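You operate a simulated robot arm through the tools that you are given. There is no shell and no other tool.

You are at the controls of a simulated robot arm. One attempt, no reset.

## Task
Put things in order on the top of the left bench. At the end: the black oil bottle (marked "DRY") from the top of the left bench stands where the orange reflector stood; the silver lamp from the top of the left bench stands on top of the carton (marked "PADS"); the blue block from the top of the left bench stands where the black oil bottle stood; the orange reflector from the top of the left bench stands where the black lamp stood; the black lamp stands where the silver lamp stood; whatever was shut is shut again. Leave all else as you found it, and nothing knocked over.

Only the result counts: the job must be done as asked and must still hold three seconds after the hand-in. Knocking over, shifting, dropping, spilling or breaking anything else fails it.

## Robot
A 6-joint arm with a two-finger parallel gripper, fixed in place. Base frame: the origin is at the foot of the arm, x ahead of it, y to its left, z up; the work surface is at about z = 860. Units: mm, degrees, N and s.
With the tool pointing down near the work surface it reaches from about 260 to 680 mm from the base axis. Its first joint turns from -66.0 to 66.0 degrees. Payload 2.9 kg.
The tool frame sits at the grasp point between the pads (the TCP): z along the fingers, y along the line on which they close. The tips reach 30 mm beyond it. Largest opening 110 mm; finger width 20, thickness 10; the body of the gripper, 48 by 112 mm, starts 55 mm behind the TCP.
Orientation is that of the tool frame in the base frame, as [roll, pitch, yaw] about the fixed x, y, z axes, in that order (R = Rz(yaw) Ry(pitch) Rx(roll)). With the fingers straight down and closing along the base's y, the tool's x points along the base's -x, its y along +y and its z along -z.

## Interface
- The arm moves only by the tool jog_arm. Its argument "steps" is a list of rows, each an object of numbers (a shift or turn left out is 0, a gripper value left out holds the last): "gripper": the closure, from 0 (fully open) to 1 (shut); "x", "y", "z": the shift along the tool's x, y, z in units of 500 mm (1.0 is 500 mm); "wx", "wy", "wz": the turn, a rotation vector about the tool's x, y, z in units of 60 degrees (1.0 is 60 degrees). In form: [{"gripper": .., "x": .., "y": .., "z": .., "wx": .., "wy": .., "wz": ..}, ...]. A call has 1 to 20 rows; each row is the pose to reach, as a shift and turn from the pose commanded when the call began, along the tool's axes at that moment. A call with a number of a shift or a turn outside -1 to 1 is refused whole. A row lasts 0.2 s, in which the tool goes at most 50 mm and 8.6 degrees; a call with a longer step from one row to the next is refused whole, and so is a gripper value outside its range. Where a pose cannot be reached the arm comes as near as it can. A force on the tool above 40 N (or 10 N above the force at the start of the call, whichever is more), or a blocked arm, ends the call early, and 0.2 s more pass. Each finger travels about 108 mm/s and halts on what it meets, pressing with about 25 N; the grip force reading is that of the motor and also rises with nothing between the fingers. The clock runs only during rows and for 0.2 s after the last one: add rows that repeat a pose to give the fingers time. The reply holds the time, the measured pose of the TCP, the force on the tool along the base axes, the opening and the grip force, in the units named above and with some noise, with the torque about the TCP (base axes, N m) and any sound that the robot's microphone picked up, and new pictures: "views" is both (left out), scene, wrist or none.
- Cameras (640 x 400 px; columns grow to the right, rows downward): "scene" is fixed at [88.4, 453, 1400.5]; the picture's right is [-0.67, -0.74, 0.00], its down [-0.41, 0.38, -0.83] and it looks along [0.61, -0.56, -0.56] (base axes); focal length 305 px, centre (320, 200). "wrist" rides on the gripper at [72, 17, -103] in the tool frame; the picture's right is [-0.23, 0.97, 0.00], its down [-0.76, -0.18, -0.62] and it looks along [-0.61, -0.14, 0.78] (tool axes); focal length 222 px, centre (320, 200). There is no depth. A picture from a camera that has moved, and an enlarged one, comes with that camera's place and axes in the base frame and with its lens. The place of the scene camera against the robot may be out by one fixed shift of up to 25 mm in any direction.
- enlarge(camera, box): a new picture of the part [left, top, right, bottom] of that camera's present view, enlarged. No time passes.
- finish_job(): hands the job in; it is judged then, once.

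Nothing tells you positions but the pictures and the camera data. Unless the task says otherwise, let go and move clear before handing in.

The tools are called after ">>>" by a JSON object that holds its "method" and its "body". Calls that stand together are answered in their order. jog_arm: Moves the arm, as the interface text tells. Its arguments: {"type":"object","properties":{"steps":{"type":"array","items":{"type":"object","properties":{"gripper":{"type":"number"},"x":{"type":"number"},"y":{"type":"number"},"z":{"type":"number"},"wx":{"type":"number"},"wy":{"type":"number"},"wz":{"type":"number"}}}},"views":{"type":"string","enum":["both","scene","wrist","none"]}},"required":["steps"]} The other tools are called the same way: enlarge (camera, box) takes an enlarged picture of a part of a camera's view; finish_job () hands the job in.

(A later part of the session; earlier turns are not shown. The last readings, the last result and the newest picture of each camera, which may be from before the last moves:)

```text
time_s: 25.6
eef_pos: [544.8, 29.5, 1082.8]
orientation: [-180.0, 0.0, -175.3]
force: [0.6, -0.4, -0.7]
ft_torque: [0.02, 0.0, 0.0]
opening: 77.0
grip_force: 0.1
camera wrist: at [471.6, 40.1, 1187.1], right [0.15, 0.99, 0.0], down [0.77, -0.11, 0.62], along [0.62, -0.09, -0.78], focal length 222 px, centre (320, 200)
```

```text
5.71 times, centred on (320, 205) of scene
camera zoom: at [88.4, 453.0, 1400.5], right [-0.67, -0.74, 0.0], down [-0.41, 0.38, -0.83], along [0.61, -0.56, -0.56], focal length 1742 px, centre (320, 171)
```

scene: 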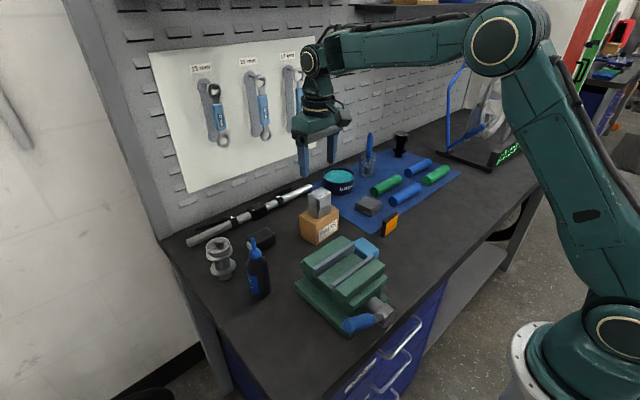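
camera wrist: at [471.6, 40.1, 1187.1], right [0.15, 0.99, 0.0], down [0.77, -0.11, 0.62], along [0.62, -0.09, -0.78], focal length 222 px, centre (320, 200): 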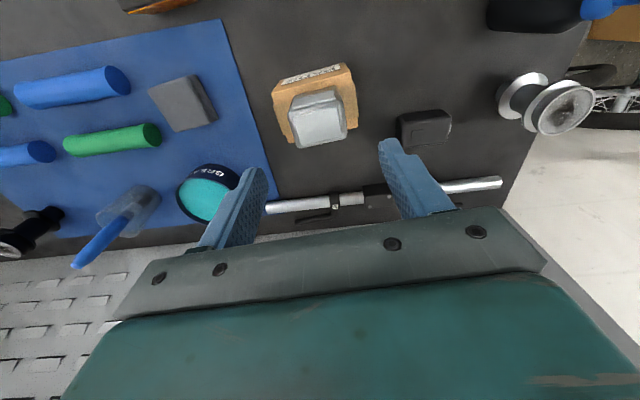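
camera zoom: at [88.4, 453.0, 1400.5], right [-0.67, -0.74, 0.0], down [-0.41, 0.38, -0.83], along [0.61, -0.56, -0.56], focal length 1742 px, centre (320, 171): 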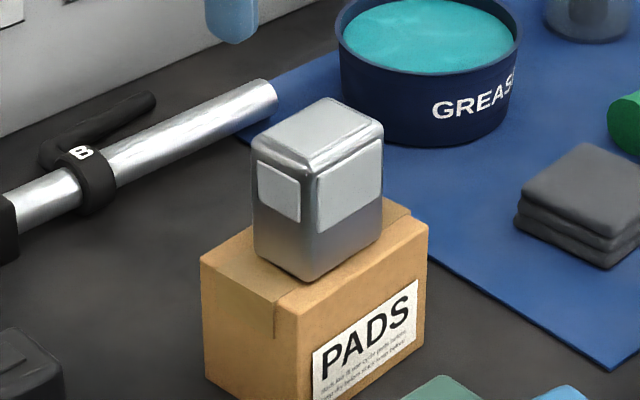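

The silver lamp is squarely on the carton. Moving to look at the black lamp from nearby.

>>> {"method": "jog_arm", "body": {"steps": [{"gripper": 0.0, "x": -0.013, "y": 0.065, "z": 0.0, "wz": 0.02}, {"x": -0.026, "y": 0.13, "z": 0.0, "wz": 0.04}, {"x": -0.039, "y": 0.195, "z": 0.02, "wz": 0.06}, {"x": -0.052, "y": 0.2606, "z": 0.04, "wz": 0.08}, {"x": -0.052, "y": 0.2606, "z": 0.04, "wz": 0.08}], "views": "wrist"}}

>>> {"method": "enlarge", "body": {"camera": "wrist", "box": [230, 80, 410, 230]}}

```text
time_s: 26.8
eef_pos: [557.5, 162.3, 1062.4]
orientation: [-180.0, 0.0, 179.9]
force: [0.2, 0.1, 1.0]
ft_torque: [0.0, -0.02, 0.01]
opening: 110.2
grip_force: 0.1
camera wrist: at [486.3, 179.0, 1167.1], right [0.23, 0.97, 0.0], down [0.76, -0.18, 0.62], along [0.61, -0.14, -0.78], focal length 222 px, centre (320, 200)
```

wrist: 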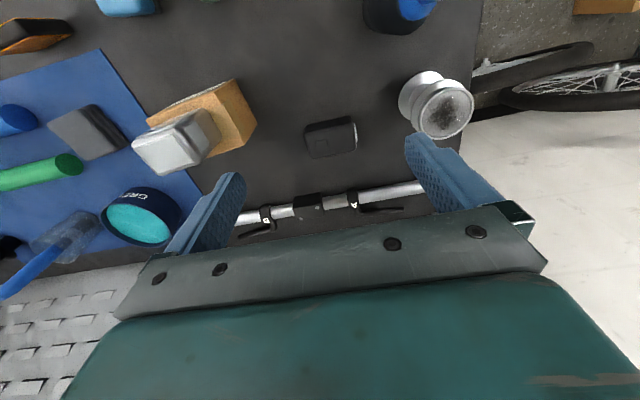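

```text
2.67 times, centred on (320, 155) of wrist
camera zoom: at [486.3, 179.0, 1167.1], right [0.23, 0.97, 0.0], down [0.76, -0.18, 0.62], along [0.61, -0.14, -0.78], focal length 592 px, centre (320, 320)
```

zoom: 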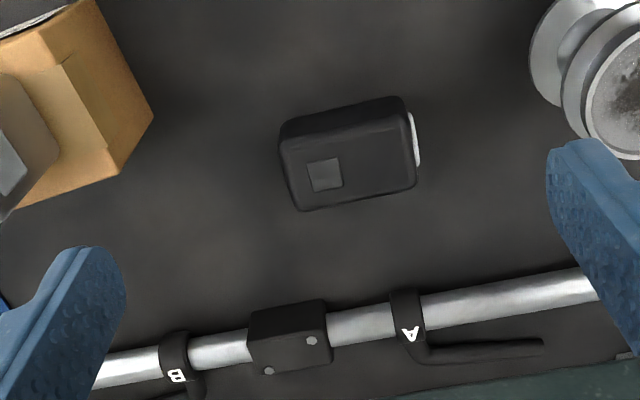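

Black lamp: x≈591–627, y≈134–196, yaw≈0, centre (610, 165). Rotating the tool 90° so the fingers close along its flat 36 mm depth.

>>> {"method": "jog_arm", "body": {"steps": [{"gripper": 0.3, "x": -0.015, "y": 0.001, "wz": -0.14}, {"x": -0.03, "y": 0.002, "wz": -0.28}, {"x": -0.045, "y": 0.003, "wz": -0.42}, {"x": -0.06, "y": 0.004, "wz": -0.56}, {"x": -0.075, "y": 0.005, "wz": -0.7}, {"x": -0.09, "y": 0.006, "wz": -0.84}, {"x": -0.104, "y": 0.006, "wz": -0.98}], "views": "none"}}

>>> {"method": "jog_arm", "body": {"steps": [{"wz": -0.13}, {"wz": -0.26}, {"wz": -0.39}, {"wz": -0.52}, {"z": 0.06, "wz": -0.52}, {"z": 0.12, "wz": -0.52}, {"z": 0.12, "wz": -0.52}], "views": "both"}}

>>> {"method": "enlarge", "body": {"camera": "wrist", "box": [230, 60, 410, 210]}}

```text
time_s: 28.4
eef_pos: [611.9, 162.9, 1066.5]
orientation: [-180.0, 0.0, -121.1]
force: [-0.2, 0.9, 0.1]
ft_torque: [0.01, -0.01, 0.0]
opening: 77.1
grip_force: 0.0
```

```text
time_s: 30.0
eef_pos: [612.2, 164.3, 1003.0]
orientation: [179.9, 0.0, -90.1]
force: [0.1, 0.7, -0.5]
ft_torque: [0.0, 0.02, -0.02]
opening: 77.1
grip_force: 0.0
camera wrist: at [596.1, 91.0, 1106.9], right [-0.97, 0.23, 0.0], down [0.18, 0.76, 0.62], along [0.14, 0.61, -0.78], focal length 222 px, centre (320, 200)
```

scene: 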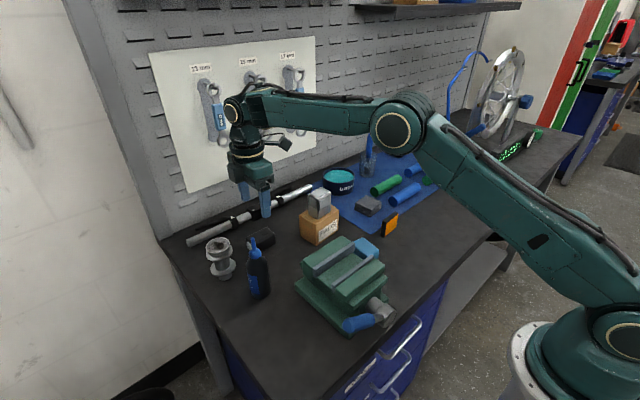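
wrist: 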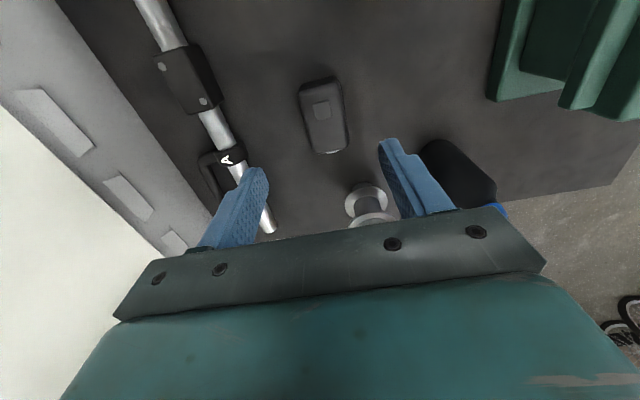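

```text
2.67 times, centred on (320, 135) of wrist
camera zoom: at [596.1, 91.0, 1106.9], right [-0.97, 0.23, 0.0], down [0.18, 0.76, 0.62], along [0.14, 0.61, -0.78], focal length 592 px, centre (320, 373)
```

zoom: 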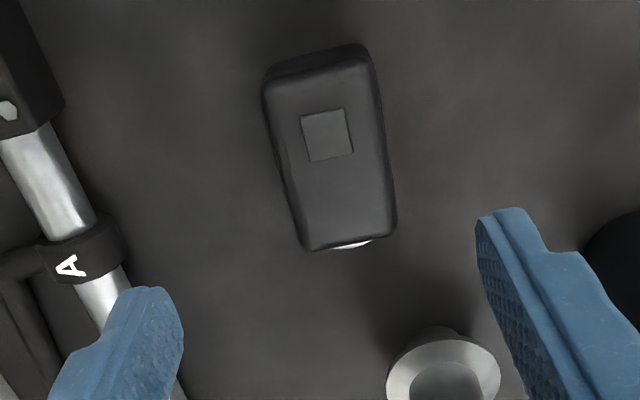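

Lined up; small correction of about 3 mm, then descending to the black lamp.

>>> {"method": "jog_arm", "body": {"steps": [{"x": -0.003, "y": 0.006, "z": 0.07}, {"x": -0.003, "y": 0.006, "z": 0.14}, {"x": -0.003, "y": 0.006, "z": 0.19}, {"x": -0.003, "y": 0.006, "z": 0.21}, {"x": -0.003, "y": 0.006, "z": 0.216}, {"x": -0.003, "y": 0.006, "z": 0.216}], "views": "both"}}

>>> {"method": "enlarge", "body": {"camera": "wrist", "box": [230, 60, 410, 240]}}

>>> {"method": "enlarge", "body": {"camera": "scene", "box": [200, 190, 320, 290]}}

```text
time_s: 31.4
eef_pos: [607.8, 164.6, 895.4]
orientation: [179.9, 0.0, -90.2]
force: [0.9, -0.5, 0.1]
ft_torque: [-0.01, 0.03, 0.01]
opening: 76.6
grip_force: 0.1
camera wrist: at [592.4, 92.7, 999.3], right [-0.97, 0.23, 0.0], down [0.18, 0.76, 0.62], along [0.14, 0.61, -0.78], focal length 222 px, centre (320, 200)
```

scene: 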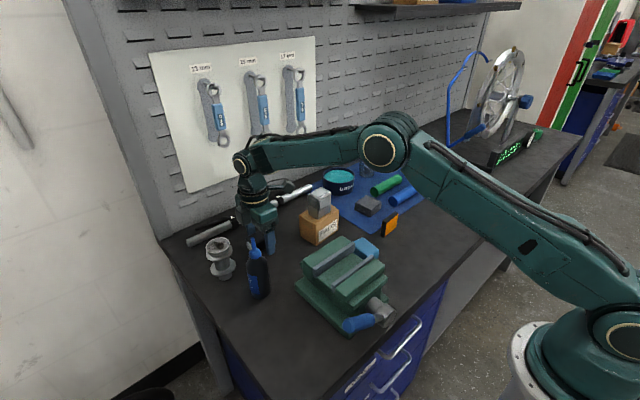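
wrist: 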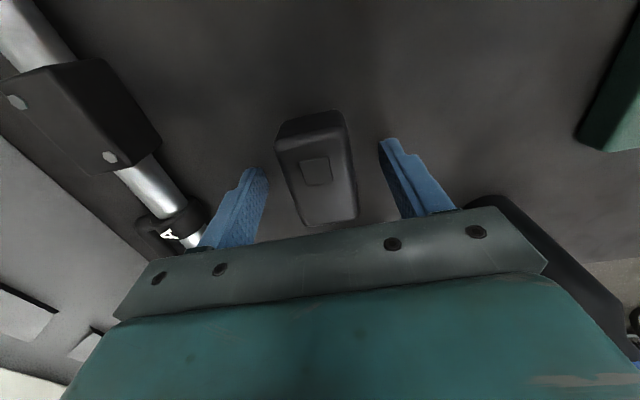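

```text
2.22 times, centred on (320, 150) of wrist
camera zoom: at [592.4, 92.7, 999.3], right [-0.97, 0.23, 0.0], down [0.18, 0.76, 0.62], along [0.14, 0.61, -0.78], focal length 494 px, centre (320, 311)
```

zoom: 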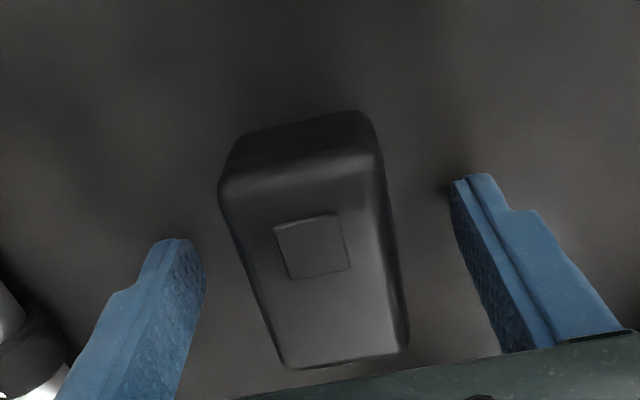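

```text
4.00 times, centred on (260, 240) of scene
camera zoom: at [88.4, 453.0, 1400.5], right [-0.67, -0.74, 0.0], down [-0.41, 0.38, -0.83], along [0.61, -0.56, -0.56], focal length 1220 px, centre (560, 40)
```

zoom: 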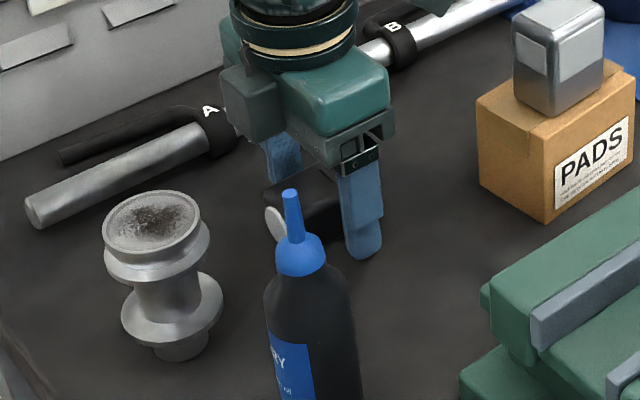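

Lamp between the fingers, centre ≈(608, 166). Closing.

>>> {"method": "jog_arm", "body": {"steps": [{"gripper": 0.5}, {"gripper": 0.7}, {"gripper": 0.9}, {"gripper": 0.9}, {"gripper": 0.9}], "views": "wrist"}}

>>> {"method": "enlarge", "body": {"camera": "wrist", "box": [230, 60, 410, 240]}}

```text
time_s: 32.6
eef_pos: [610.2, 165.1, 894.9]
orientation: [-179.9, -0.1, -90.1]
force: [0.3, 0.4, 0.1]
ft_torque: [-0.01, 0.0, -0.01]
opening: 39.6
grip_force: 24.7
camera wrist: at [592.4, 92.7, 999.5], right [-0.97, 0.23, 0.0], down [0.18, 0.76, 0.62], along [0.14, 0.61, -0.78], focal length 222 px, centre (320, 200)
```

wrist: 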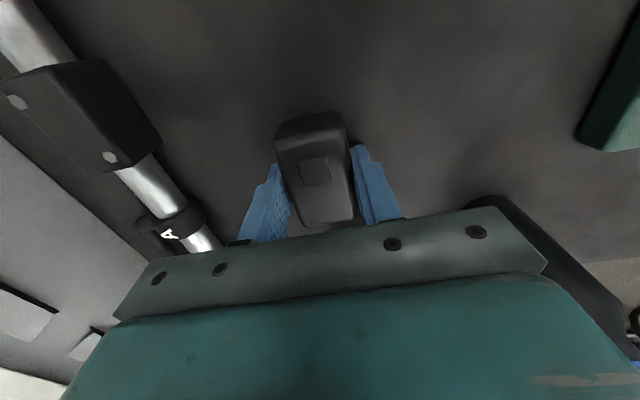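

```text
2.22 times, centred on (320, 150) of wrist
camera zoom: at [592.4, 92.7, 999.5], right [-0.97, 0.23, 0.0], down [0.18, 0.76, 0.62], along [0.14, 0.61, -0.78], focal length 494 px, centre (320, 311)
```

zoom: 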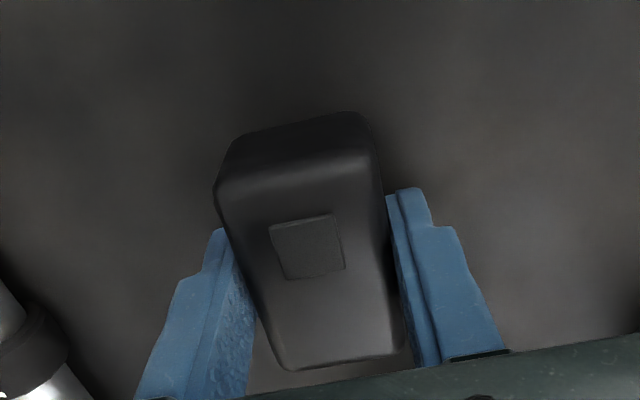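

Black lamp gripped (39.6 mm). Lifting well above the bottle and carrying to the silver lamp's old spot (351, 264).

>>> {"method": "jog_arm", "body": {"steps": [{"gripper": 0.9, "z": -0.04}, {"z": -0.12}, {"z": -0.21}, {"z": -0.3}, {"z": -0.38}, {"x": -0.028, "y": 0.0737, "z": -0.38}, {"x": -0.056, "y": 0.1473, "z": -0.38}, {"x": -0.084, "y": 0.221, "z": -0.38}, {"x": -0.112, "y": 0.2946, "z": -0.38}, {"x": -0.14, "y": 0.3683, "z": -0.38}, {"x": -0.168, "y": 0.442, "z": -0.38}, {"x": -0.1966, "y": 0.5156, "z": -0.38}, {"x": -0.1966, "y": 0.5156, "z": -0.38}, {"x": -0.1966, "y": 0.5156, "z": -0.38}], "views": "both"}}

```text
time_s: 35.6
eef_pos: [351.3, 264.2, 1086.8]
orientation: [179.9, 0.1, -90.1]
force: [0.2, -0.4, -1.0]
ft_torque: [-0.02, 0.01, 0.0]
opening: 39.7
grip_force: 25.5
camera wrist: at [334.7, 191.9, 1190.8], right [-0.97, 0.23, 0.0], down [0.18, 0.76, 0.62], along [0.14, 0.61, -0.78], focal length 222 px, centre (320, 200)
```

scene: 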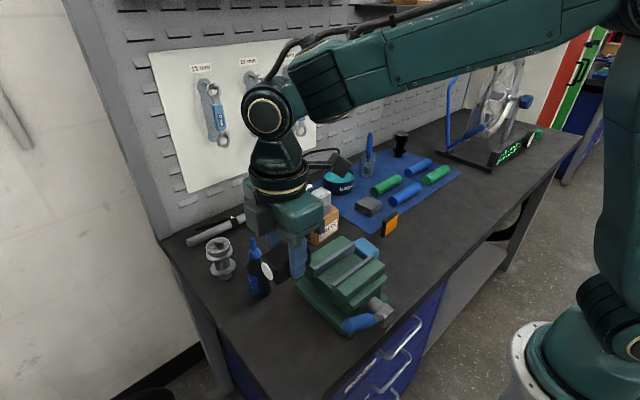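
wrist: 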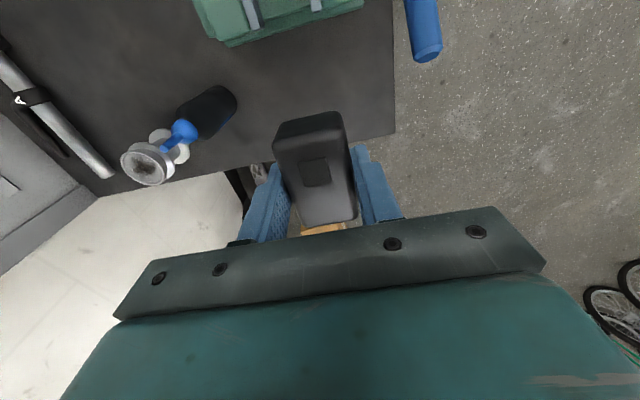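

Target spot lies directly below and clear. Descending to just above the surface.

>>> {"method": "jog_arm", "body": {"steps": [{"z": 0.09}, {"z": 0.18}, {"z": 0.26}, {"z": 0.32}, {"z": 0.355}, {"z": 0.37}, {"z": 0.37}], "views": "both"}}

>>> {"method": "enlarge", "body": {"camera": "scene", "box": [240, 260, 340, 360]}}

```text
time_s: 37.2
eef_pos: [349.1, 262.4, 904.3]
orientation: [180.0, 0.0, -90.1]
force: [0.2, 0.5, -0.7]
ft_torque: [0.01, 0.02, 0.01]
opening: 39.4
grip_force: 25.1
camera wrist: at [333.7, 190.3, 1007.0], right [-0.97, 0.23, 0.0], down [0.18, 0.76, 0.62], along [0.14, 0.61, -0.78], focal length 222 px, centre (320, 200)
```

scene: 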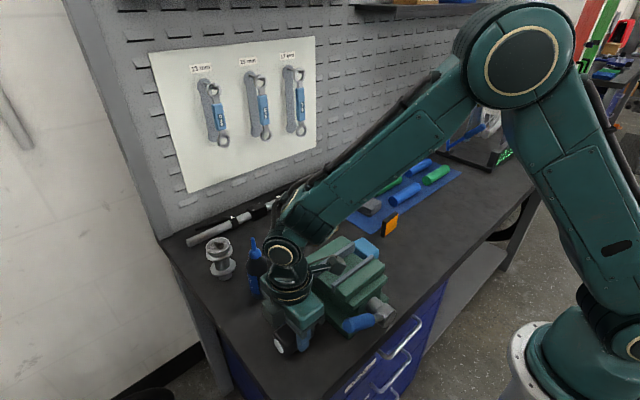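
wrist: 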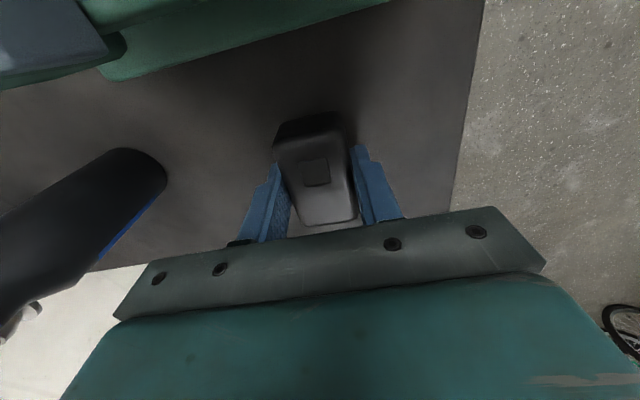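

```text
4.00 times, centred on (290, 310) of scene
camera zoom: at [88.5, 453.0, 1400.5], right [-0.67, -0.74, 0.0], down [-0.41, 0.38, -0.83], along [0.61, -0.56, -0.56], focal length 1220 px, centre (440, -240)
```

zoom: 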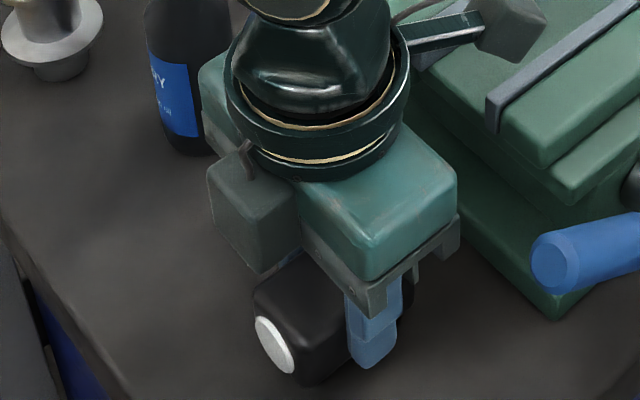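

>>> {"method": "jog_arm", "body": {"steps": [{"z": 0.004}, {"z": 0.008}, {"z": 0.01}, {"z": 0.01}], "views": "none"}}

>>> {"method": "jog_arm", "body": {"steps": [{"z": 0.002}, {"z": 0.004}, {"z": 0.004}], "views": "none"}}

```text
time_s: 38.2
eef_pos: [351.1, 263.4, 896.7]
orientation: [-180.0, -0.1, -90.1]
force: [0.5, 0.4, -1.2]
ft_torque: [0.02, -0.02, 0.03]
opening: 39.5
grip_force: 24.9
```

```text
time_s: 39.0
eef_pos: [351.2, 263.2, 896.2]
orientation: [-180.0, 0.0, -90.0]
force: [0.5, -2.5, 7.5]
ft_torque: [-0.12, 0.05, 0.02]
opening: 39.4
grip_force: 25.1
```

Light contact (7.5 N). Releasing and rising.

>>> {"method": "jog_arm", "body": {"steps": [{"gripper": 0.6}, {"gripper": 0.5}, {"gripper": 0.4}, {"gripper": 0.35}, {"gripper": 0.35}], "views": "wrist"}}

>>> {"method": "jog_arm", "body": {"steps": [{"gripper": 0.35, "z": -0.02}, {"z": -0.08}, {"z": -0.16}, {"z": -0.25}, {"z": -0.33}, {"z": -0.33}], "views": "both"}}

>>> {"method": "enlarge", "body": {"camera": "wrist", "box": [230, 40, 430, 200]}}

```text
time_s: 40.2
eef_pos: [351.4, 263.3, 895.5]
orientation: [-180.0, 0.0, -90.2]
force: [0.5, 0.4, 0.2]
ft_torque: [0.0, -0.03, 0.0]
opening: 71.3
grip_force: 0.0
camera wrist: at [333.9, 190.7, 998.9], right [-0.97, 0.23, 0.0], down [0.18, 0.76, 0.62], along [0.14, 0.61, -0.78], focal length 222 px, centre (320, 200)
```

wrist: 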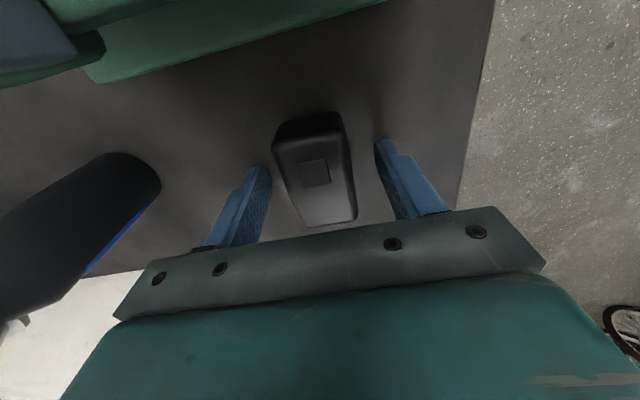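

```text
time_s: 41.6
eef_pos: [350.8, 261.2, 1061.6]
orientation: [179.9, -0.1, -90.1]
force: [0.1, -0.7, 0.2]
ft_torque: [-0.01, -0.01, 0.02]
opening: 71.5
grip_force: 0.0
camera wrist: at [334.5, 188.3, 1166.3], right [-0.97, 0.23, 0.0], down [0.18, 0.76, 0.62], along [0.14, 0.61, -0.78], focal length 222 px, centre (320, 200)
```

scene: 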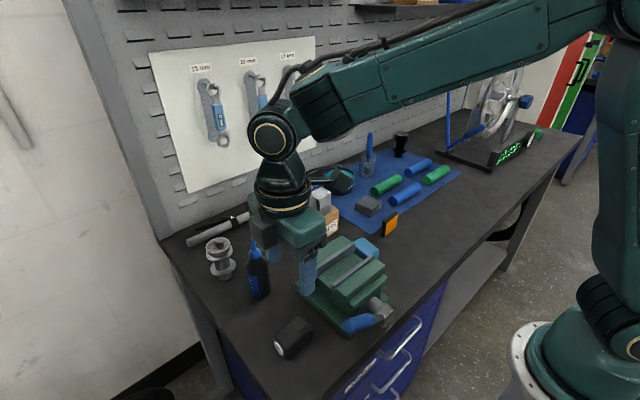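
wrist: 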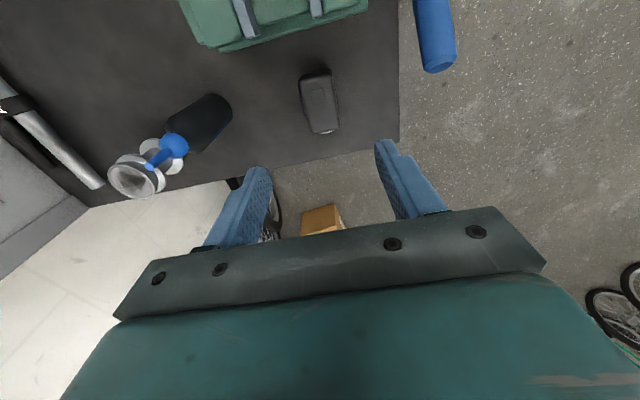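

```text
2.50 times, centred on (330, 120) of wrist
camera zoom: at [334.5, 188.3, 1166.3], right [-0.97, 0.23, 0.0], down [0.18, 0.76, 0.62], along [0.14, 0.61, -0.78], focal length 555 px, centre (295, 400)
```

zoom: 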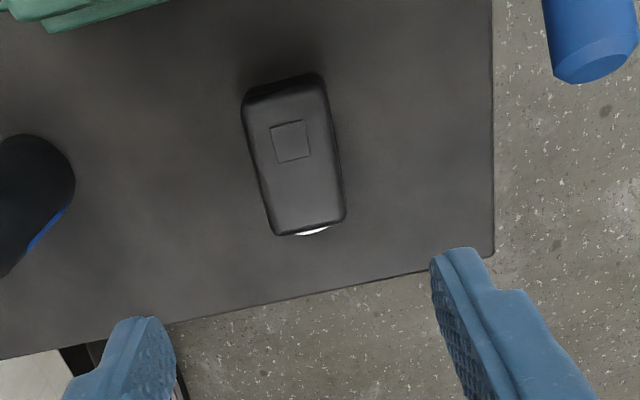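

Black lamp now stands on the silver lamp's spot. Moving to above the orange reflector (430, −118).

>>> {"method": "jog_arm", "body": {"steps": [{"gripper": 0.35, "x": 0.084, "y": -0.0175}, {"x": 0.169, "y": -0.035}, {"x": 0.253, "y": -0.0525}, {"x": 0.338, "y": -0.07}, {"x": 0.422, "y": -0.0875}, {"x": 0.507, "y": -0.105}, {"x": 0.591, "y": -0.1225}, {"x": 0.676, "y": -0.14}, {"gripper": 0.5, "x": 0.76, "y": -0.158, "z": 0.04}, {"x": 0.76, "y": -0.158, "z": 0.1}, {"x": 0.76, "y": -0.158, "z": 0.1}], "views": "both"}}

>>> {"method": "enlarge", "body": {"camera": "wrist", "box": [230, 40, 430, 200]}}

```text
time_s: 44.0
eef_pos: [431.0, -116.4, 1012.2]
orientation: [-180.0, 0.0, -90.1]
force: [-0.4, -0.2, 0.0]
ft_torque: [0.02, 0.0, 0.01]
opening: 55.1
grip_force: 0.2
camera wrist: at [412.7, -189.0, 1116.2], right [-0.97, 0.23, 0.0], down [0.18, 0.76, 0.62], along [0.14, 0.61, -0.78], focal length 222 px, centre (320, 200)
```

scene: 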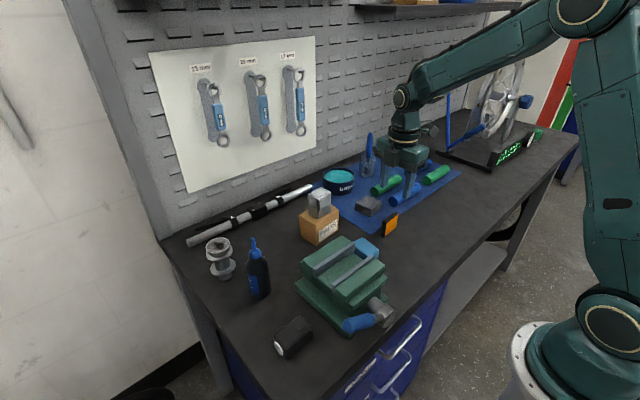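
wrist: 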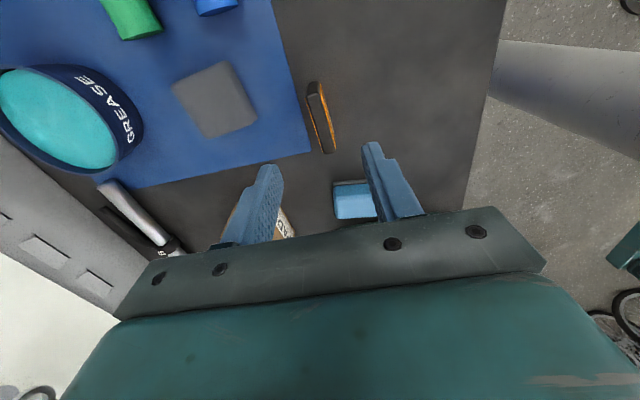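

```text
2.50 times, centred on (330, 120) of wrist
camera zoom: at [412.7, -189.0, 1116.2], right [-0.97, 0.23, 0.0], down [0.18, 0.76, 0.62], along [0.14, 0.61, -0.78], focal length 555 px, centre (295, 400)
```

zoom: 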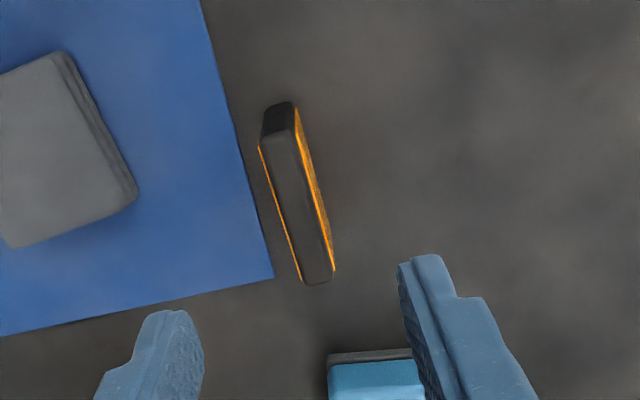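

Reflector measured: centre ≈(428.7, −115.5), about 55 mm wide, 12–13 mm thick, yaw ≈+3.7°. Aligning and descending.

>>> {"method": "jog_arm", "body": {"steps": [{"gripper": 0.5, "x": -0.0026, "y": 0.0026, "z": 0.06, "wz": -0.062}, {"x": -0.0026, "y": 0.0026, "z": 0.12, "wz": -0.062}, {"x": -0.0026, "y": 0.0026, "z": 0.18, "wz": -0.062}, {"x": -0.0026, "y": 0.0026, "z": 0.22, "wz": -0.062}, {"x": -0.0026, "y": 0.0026, "z": 0.228, "wz": -0.062}, {"x": -0.0026, "y": 0.0026, "z": 0.228, "wz": -0.062}], "views": "both"}}

>>> {"method": "enlarge", "body": {"camera": "wrist", "box": [230, 60, 430, 240]}}

>>> {"method": "enlarge", "body": {"camera": "scene", "box": [350, 160, 450, 250]}}

```text
time_s: 45.4
eef_pos: [427.5, -115.9, 898.0]
orientation: [180.0, 0.1, -86.4]
force: [0.3, 0.0, -0.1]
ft_torque: [-0.01, 0.0, 0.02]
opening: 55.0
grip_force: 0.1
camera wrist: at [416.9, -189.6, 1001.3], right [-0.99, 0.16, 0.0], down [0.13, 0.77, 0.62], along [0.1, 0.61, -0.78], focal length 222 px, centre (320, 200)
```

scene: 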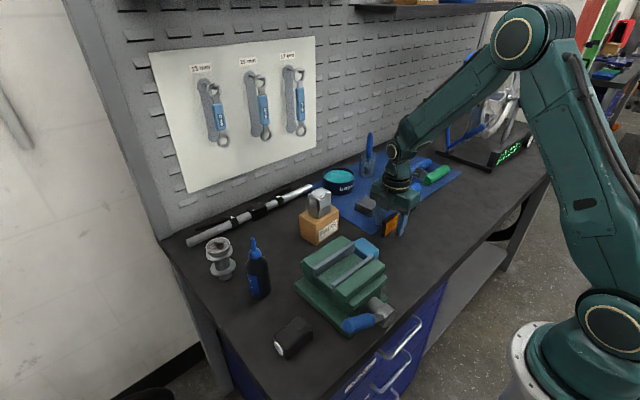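
wrist: 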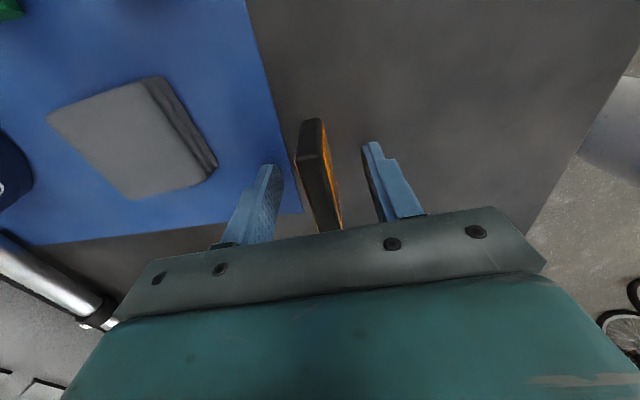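

```text
2.22 times, centred on (330, 150) of wrist
camera zoom: at [416.9, -189.6, 1001.3], right [-0.99, 0.16, 0.0], down [0.13, 0.77, 0.62], along [0.1, 0.61, -0.78], focal length 494 px, centre (298, 311)
```

zoom: 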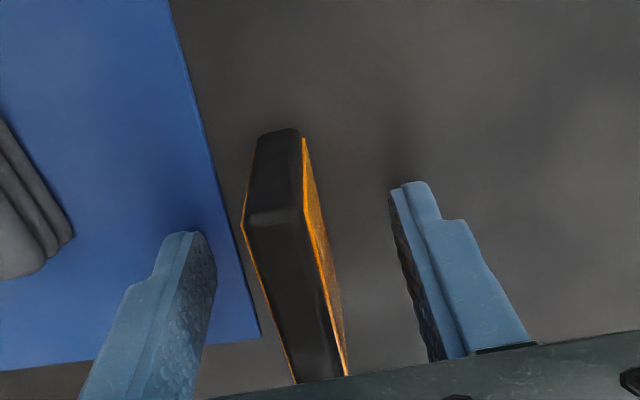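

```text
4.44 times, centred on (400, 205) of scene
camera zoom: at [88.4, 453.0, 1400.5], right [-0.67, -0.74, 0.0], down [-0.41, 0.38, -0.83], along [0.61, -0.56, -0.56], focal length 1355 px, centre (-36, 178)
```

zoom: 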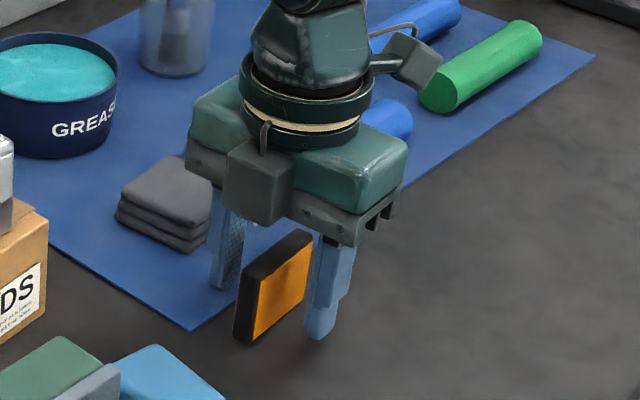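

The fingers straddle the reflector with its faces parallel to the pads. Closing gradually.

>>> {"method": "jog_arm", "body": {"steps": [{"gripper": 0.6}, {"gripper": 0.7}, {"gripper": 0.76}, {"gripper": 0.82}, {"gripper": 0.88}, {"gripper": 0.94}, {"gripper": 1.0}, {"gripper": 1.0}, {"gripper": 1.0}], "views": "wrist"}}

>>> {"method": "enlarge", "body": {"camera": "wrist", "box": [230, 60, 430, 240]}}

>>> {"method": "enlarge", "body": {"camera": "scene", "box": [350, 160, 450, 250]}}

```text
time_s: 47.4
eef_pos: [429.0, -116.0, 898.4]
orientation: [-179.9, 0.0, -86.4]
force: [-1.0, 0.1, 0.2]
ft_torque: [0.02, -0.01, 0.01]
opening: 12.3
grip_force: 25.1
camera wrist: at [417.0, -189.6, 1001.5], right [-0.99, 0.16, 0.0], down [0.13, 0.77, 0.62], along [0.1, 0.61, -0.78], focal length 222 px, centre (320, 200)
```

wrist: 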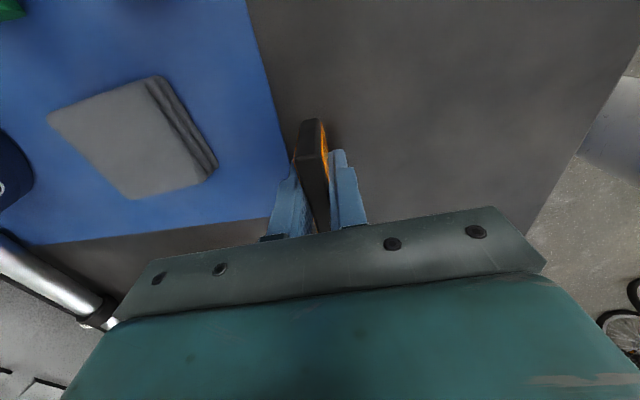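

```text
2.22 times, centred on (330, 150) of wrist
camera zoom: at [417.0, -189.6, 1001.5], right [-0.99, 0.16, 0.0], down [0.13, 0.77, 0.62], along [0.1, 0.61, -0.78], focal length 494 px, centre (298, 311)
```

zoom: 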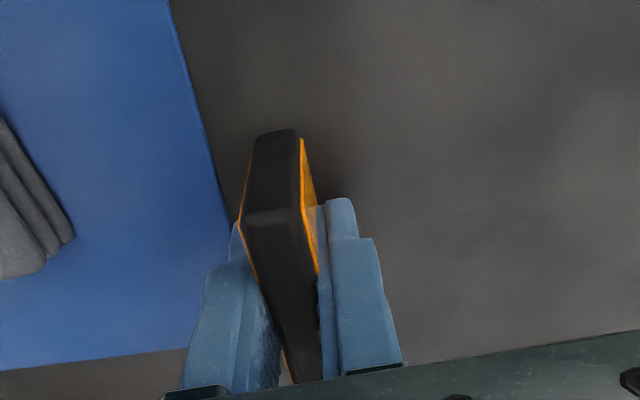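

```text
4.44 times, centred on (400, 205) of scene
camera zoom: at [88.4, 453.0, 1400.5], right [-0.67, -0.74, 0.0], down [-0.41, 0.38, -0.83], along [0.61, -0.56, -0.56], focal length 1355 px, centre (-36, 178)
```

zoom: 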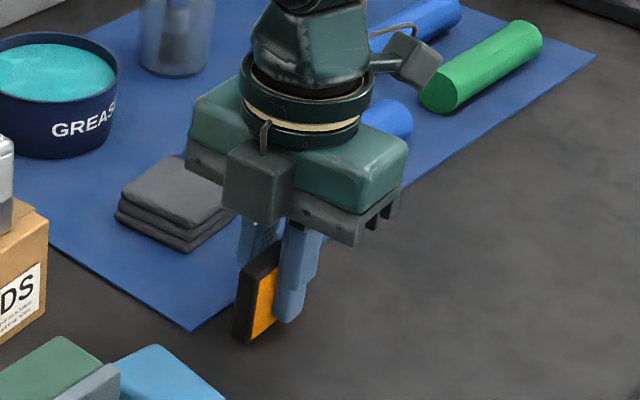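

Reflector held (12.3 mm). Lifting high over the carton and lamp, then to the black lamp's old spot (608, 166).

>>> {"method": "jog_arm", "body": {"steps": [{"gripper": 1.0, "z": -0.04}, {"z": -0.12}, {"z": -0.21}, {"z": -0.3}, {"z": -0.39}, {"x": -0.0674, "y": -0.0492, "z": -0.4}, {"x": -0.1348, "y": -0.0985, "z": -0.4}, {"x": -0.2022, "y": -0.1478, "z": -0.4}, {"x": -0.2696, "y": -0.197, "z": -0.4}, {"x": -0.337, "y": -0.2463, "z": -0.4}, {"x": -0.4045, "y": -0.2955, "z": -0.4}, {"x": -0.4719, "y": -0.3448, "z": -0.4}, {"x": -0.5393, "y": -0.394, "z": -0.4}, {"x": -0.5393, "y": -0.394, "z": -0.4}, {"x": -0.5393, "y": -0.394, "z": -0.4}], "views": "both"}}

```text
time_s: 50.6
eef_pos: [607.7, 164.7, 1099.0]
orientation: [180.0, 0.0, -86.4]
force: [0.5, 0.2, -0.6]
ft_torque: [0.02, -0.03, 0.03]
opening: 12.2
grip_force: 25.3
camera wrist: at [595.2, 91.1, 1201.9], right [-0.99, 0.16, 0.0], down [0.13, 0.77, 0.62], along [0.1, 0.61, -0.78], focal length 222 px, centre (320, 200)
```

scene: 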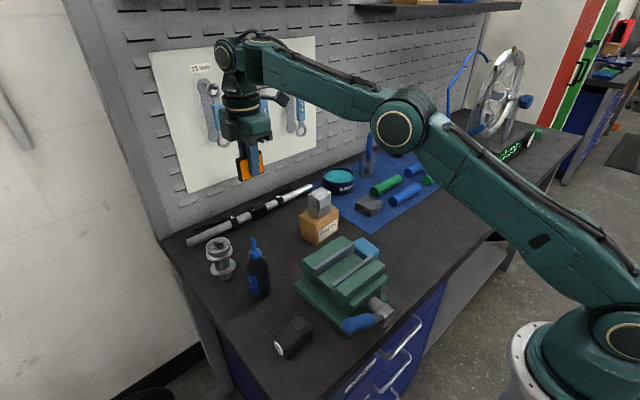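
wrist: 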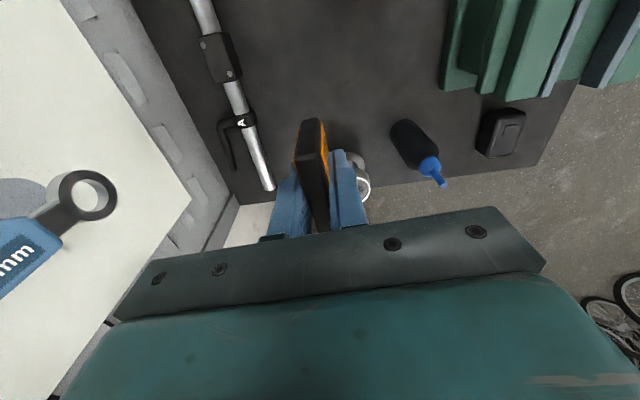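

In position above the spot. Descending to a few millimetres above the bench.

>>> {"method": "jog_arm", "body": {"steps": [{"x": -0.002, "z": 0.09}, {"x": -0.002, "z": 0.18}, {"x": -0.002, "z": 0.26}, {"x": -0.002, "z": 0.33}, {"x": -0.002, "z": 0.37}, {"x": -0.002, "z": 0.388}, {"x": -0.002, "z": 0.388}], "views": "both"}}

>>> {"method": "jog_arm", "body": {"steps": [{"z": 0.003}, {"z": 0.005}, {"z": 0.006}, {"z": 0.006}], "views": "none"}}

```text
time_s: 52.2
eef_pos: [609.5, 165.5, 902.5]
orientation: [180.0, 0.0, -86.4]
force: [0.1, -0.7, 0.3]
ft_torque: [-0.02, -0.01, 0.03]
opening: 12.2
grip_force: 25.1
camera wrist: at [597.1, 92.2, 1006.1], right [-0.99, 0.16, 0.0], down [0.13, 0.77, 0.62], along [0.1, 0.61, -0.78], focal length 222 px, centre (320, 200)
```

scene: 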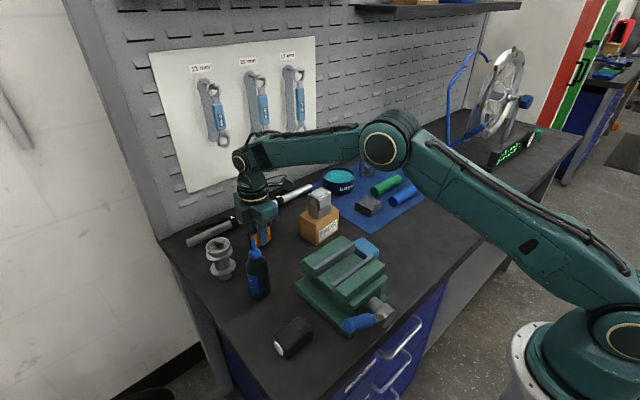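
wrist: 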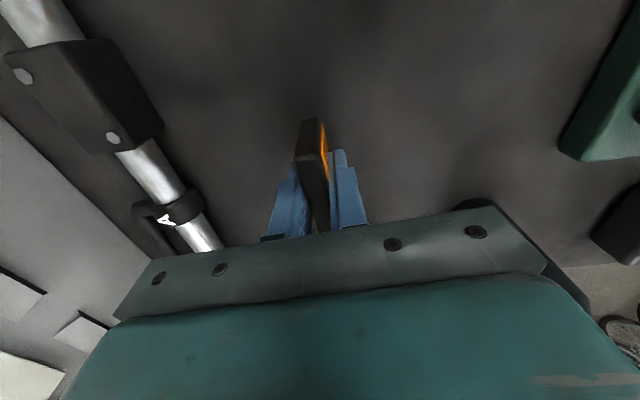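

```text
time_s: 53.2
eef_pos: [608.1, 165.3, 900.2]
orientation: [179.9, 0.0, -86.3]
force: [-0.1, 0.6, -0.7]
ft_torque: [-0.01, 0.03, 0.03]
opening: 12.2
grip_force: 24.8
```

>>> {"method": "jog_arm", "body": {"steps": [{"z": 0.002}, {"z": 0.002}], "views": "none"}}

>>> {"method": "jog_arm", "body": {"steps": [{"z": 0.002}, {"z": 0.002}], "views": "none"}}

```text
time_s: 53.8
eef_pos: [608.3, 166.0, 897.7]
orientation: [179.9, -0.1, -86.3]
force: [0.3, 0.0, -0.1]
ft_torque: [-0.02, -0.01, -0.03]
opening: 12.0
grip_force: 24.9
```

```text
time_s: 54.4
eef_pos: [606.9, 166.9, 897.8]
orientation: [-180.0, -0.1, -86.4]
force: [0.7, -0.4, 4.0]
ft_torque: [-0.03, -0.04, 0.01]
opening: 12.3
grip_force: 24.9
```

Touching (4 N). Seating half a millimetre more, then opening slowly.

>>> {"method": "jog_arm", "body": {"steps": [{"z": 0.001}, {"z": 0.001}], "views": "none"}}

>>> {"method": "jog_arm", "body": {"steps": [{"gripper": 0.9}, {"gripper": 0.86}, {"gripper": 0.8}, {"gripper": 0.74}, {"gripper": 0.68}, {"gripper": 0.6}, {"gripper": 0.55}, {"gripper": 0.55}], "views": "both"}}

>>> {"method": "enlarge", "body": {"camera": "wrist", "box": [230, 60, 430, 240]}}

>>> {"method": "enlarge", "body": {"camera": "scene", "box": [210, 190, 310, 290]}}

```text
time_s: 55.0
eef_pos: [606.5, 167.0, 898.2]
orientation: [180.0, -0.1, -86.3]
force: [-0.3, -0.1, 7.4]
ft_torque: [-0.03, 0.03, -0.01]
opening: 12.1
grip_force: 24.4
```

```text
time_s: 56.8
eef_pos: [606.7, 166.8, 896.3]
orientation: [-180.0, 0.0, -86.4]
force: [-0.3, -0.7, -0.7]
ft_torque: [-0.01, -0.02, 0.02]
opening: 49.6
grip_force: 0.0
camera wrist: at [595.1, 93.5, 1000.6], right [-0.99, 0.16, 0.0], down [0.13, 0.77, 0.62], along [0.1, 0.61, -0.78], focal length 222 px, centre (320, 200)
```

scene: 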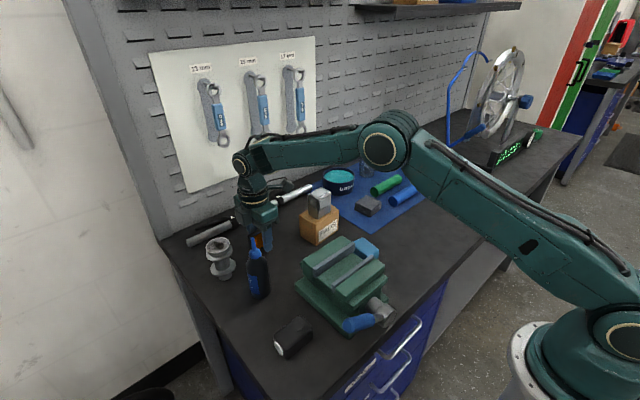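
wrist: 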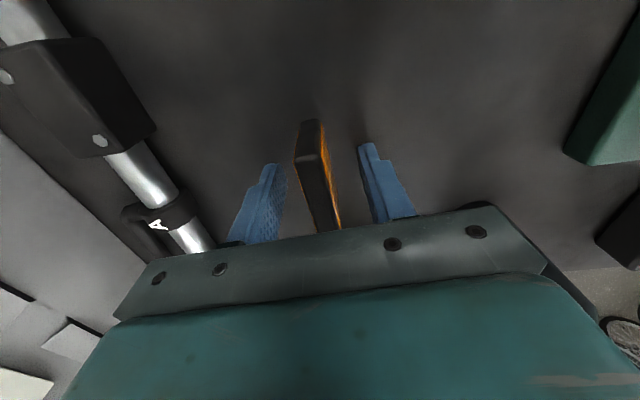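

```text
2.22 times, centred on (330, 150) of wrist
camera zoom: at [595.1, 93.5, 1000.6], right [-0.99, 0.16, 0.0], down [0.13, 0.77, 0.62], along [0.1, 0.61, -0.78], focal length 494 px, centre (298, 311)
```

zoom: 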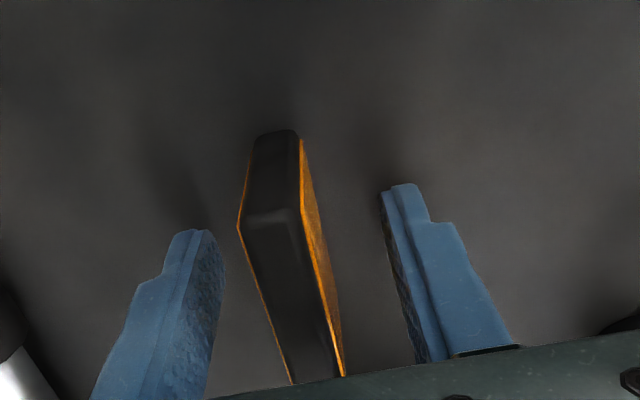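

```text
4.00 times, centred on (260, 240) of scene
camera zoom: at [88.4, 453.0, 1400.5], right [-0.67, -0.74, 0.0], down [-0.41, 0.38, -0.83], along [0.61, -0.56, -0.56], focal length 1220 px, centre (560, 40)
```

zoom: 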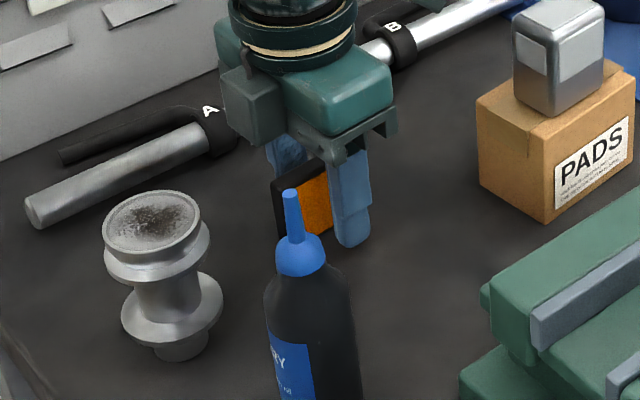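

The reflector stands upright on the black lamp's old spot. Rising clear.

>>> {"method": "jog_arm", "body": {"steps": [{"gripper": 0.55, "z": -0.02}, {"z": -0.08}, {"z": -0.16}, {"z": -0.25}, {"z": -0.34}, {"z": -0.4}, {"z": -0.4}], "views": "both"}}

>>> {"method": "enlarge", "body": {"camera": "scene", "box": [200, 200, 300, 310]}}

>>> {"method": "enlarge", "body": {"camera": "wrist", "box": [250, 60, 470, 220]}}

```text
time_s: 58.4
eef_pos: [606.4, 167.7, 1098.6]
orientation: [179.9, 0.0, -86.3]
force: [0.6, -0.3, 0.1]
ft_torque: [-0.04, -0.03, 0.01]
opening: 49.7
grip_force: 0.1
camera wrist: at [594.9, 93.8, 1201.7], right [-0.99, 0.16, 0.0], down [0.13, 0.77, 0.62], along [0.1, 0.61, -0.78], focal length 222 px, centre (320, 200)
```

scene: 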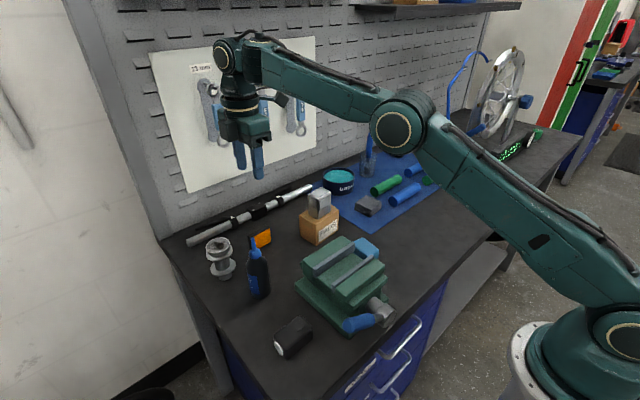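
wrist: 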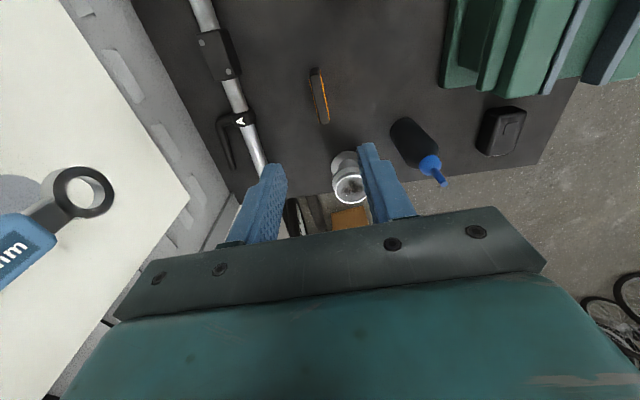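

```text
3.64 times, centred on (250, 255) of scene
camera zoom: at [88.4, 453.0, 1400.5], right [-0.67, -0.74, 0.0], down [-0.41, 0.38, -0.83], along [0.61, -0.56, -0.56], focal length 1109 px, centre (574, 0)
```

zoom: 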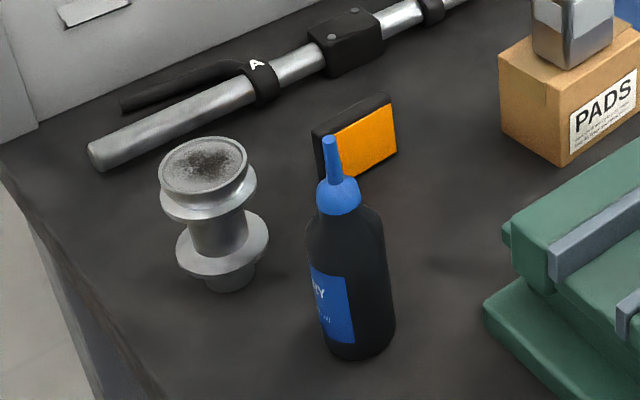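

```text
2.50 times, centred on (360, 140) of wrist
camera zoom: at [594.9, 93.8, 1201.7], right [-0.99, 0.16, 0.0], down [0.13, 0.77, 0.62], along [0.1, 0.61, -0.78], focal length 555 px, centre (220, 350)
```

zoom: 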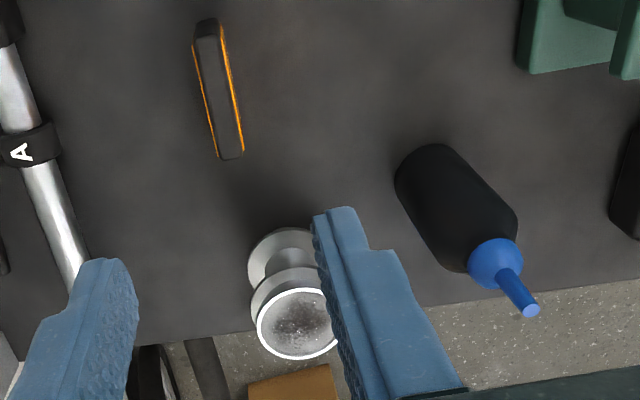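

The reflector is placed well. The bottle's axis is ≈(489, 244.5) and its nozzle tip ≈z 1011, too tall to grip straight down, so I'll use a forward-tilted grasp. Re-orienting in free space first.

>>> {"method": "jog_arm", "body": {"steps": [{"gripper": 0.27, "x": -0.02475, "y": 0.043, "wz": 0.125}, {"x": -0.0495, "y": 0.086, "wz": 0.25}, {"x": -0.07425, "y": 0.129, "wz": 0.375}, {"x": -0.099, "y": 0.172, "wz": 0.5}, {"x": -0.12375, "y": 0.215, "wz": 0.625}, {"x": -0.1485, "y": 0.258, "wz": 0.75}, {"x": -0.17325, "y": 0.301, "wz": 0.875}, {"x": -0.198, "y": 0.3442, "wz": 1.0}], "views": "none"}}

>>> {"method": "jog_arm", "body": {"steps": [{"wz": 0.12}, {"wz": 0.24}, {"wz": 0.36}, {"wz": 0.48}, {"wz": 0.6}, {"wz": 0.7267}, {"wz": 0.7267}], "views": "both"}}

```text
time_s: 60.2
eef_pos: [429.2, 255.0, 1096.5]
orientation: [180.0, 0.0, -146.5]
force: [0.2, -0.8, -0.6]
ft_torque: [-0.05, -0.01, -0.01]
opening: 80.5
grip_force: 0.1
```

```text
time_s: 61.8
eef_pos: [428.8, 253.9, 1096.2]
orientation: [179.9, 0.0, 169.8]
force: [-0.2, 0.2, -0.4]
ft_torque: [0.01, -0.01, -0.03]
opening: 80.3
grip_force: 0.0
camera wrist: at [361.5, 283.7, 1200.5], right [0.39, 0.92, 0.0], down [0.72, -0.31, 0.62], along [0.57, -0.25, -0.78], focal length 222 px, centre (320, 200)
```

scene: 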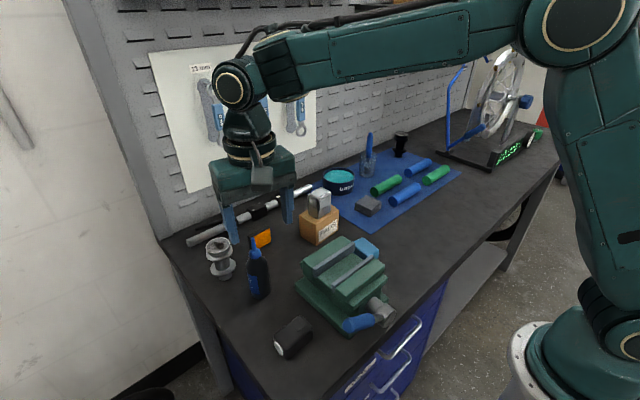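
wrist: 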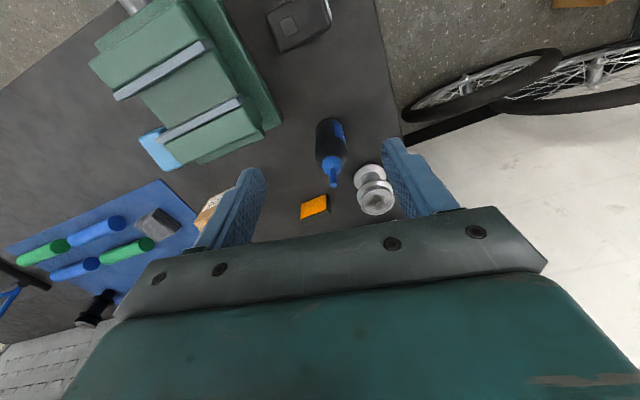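

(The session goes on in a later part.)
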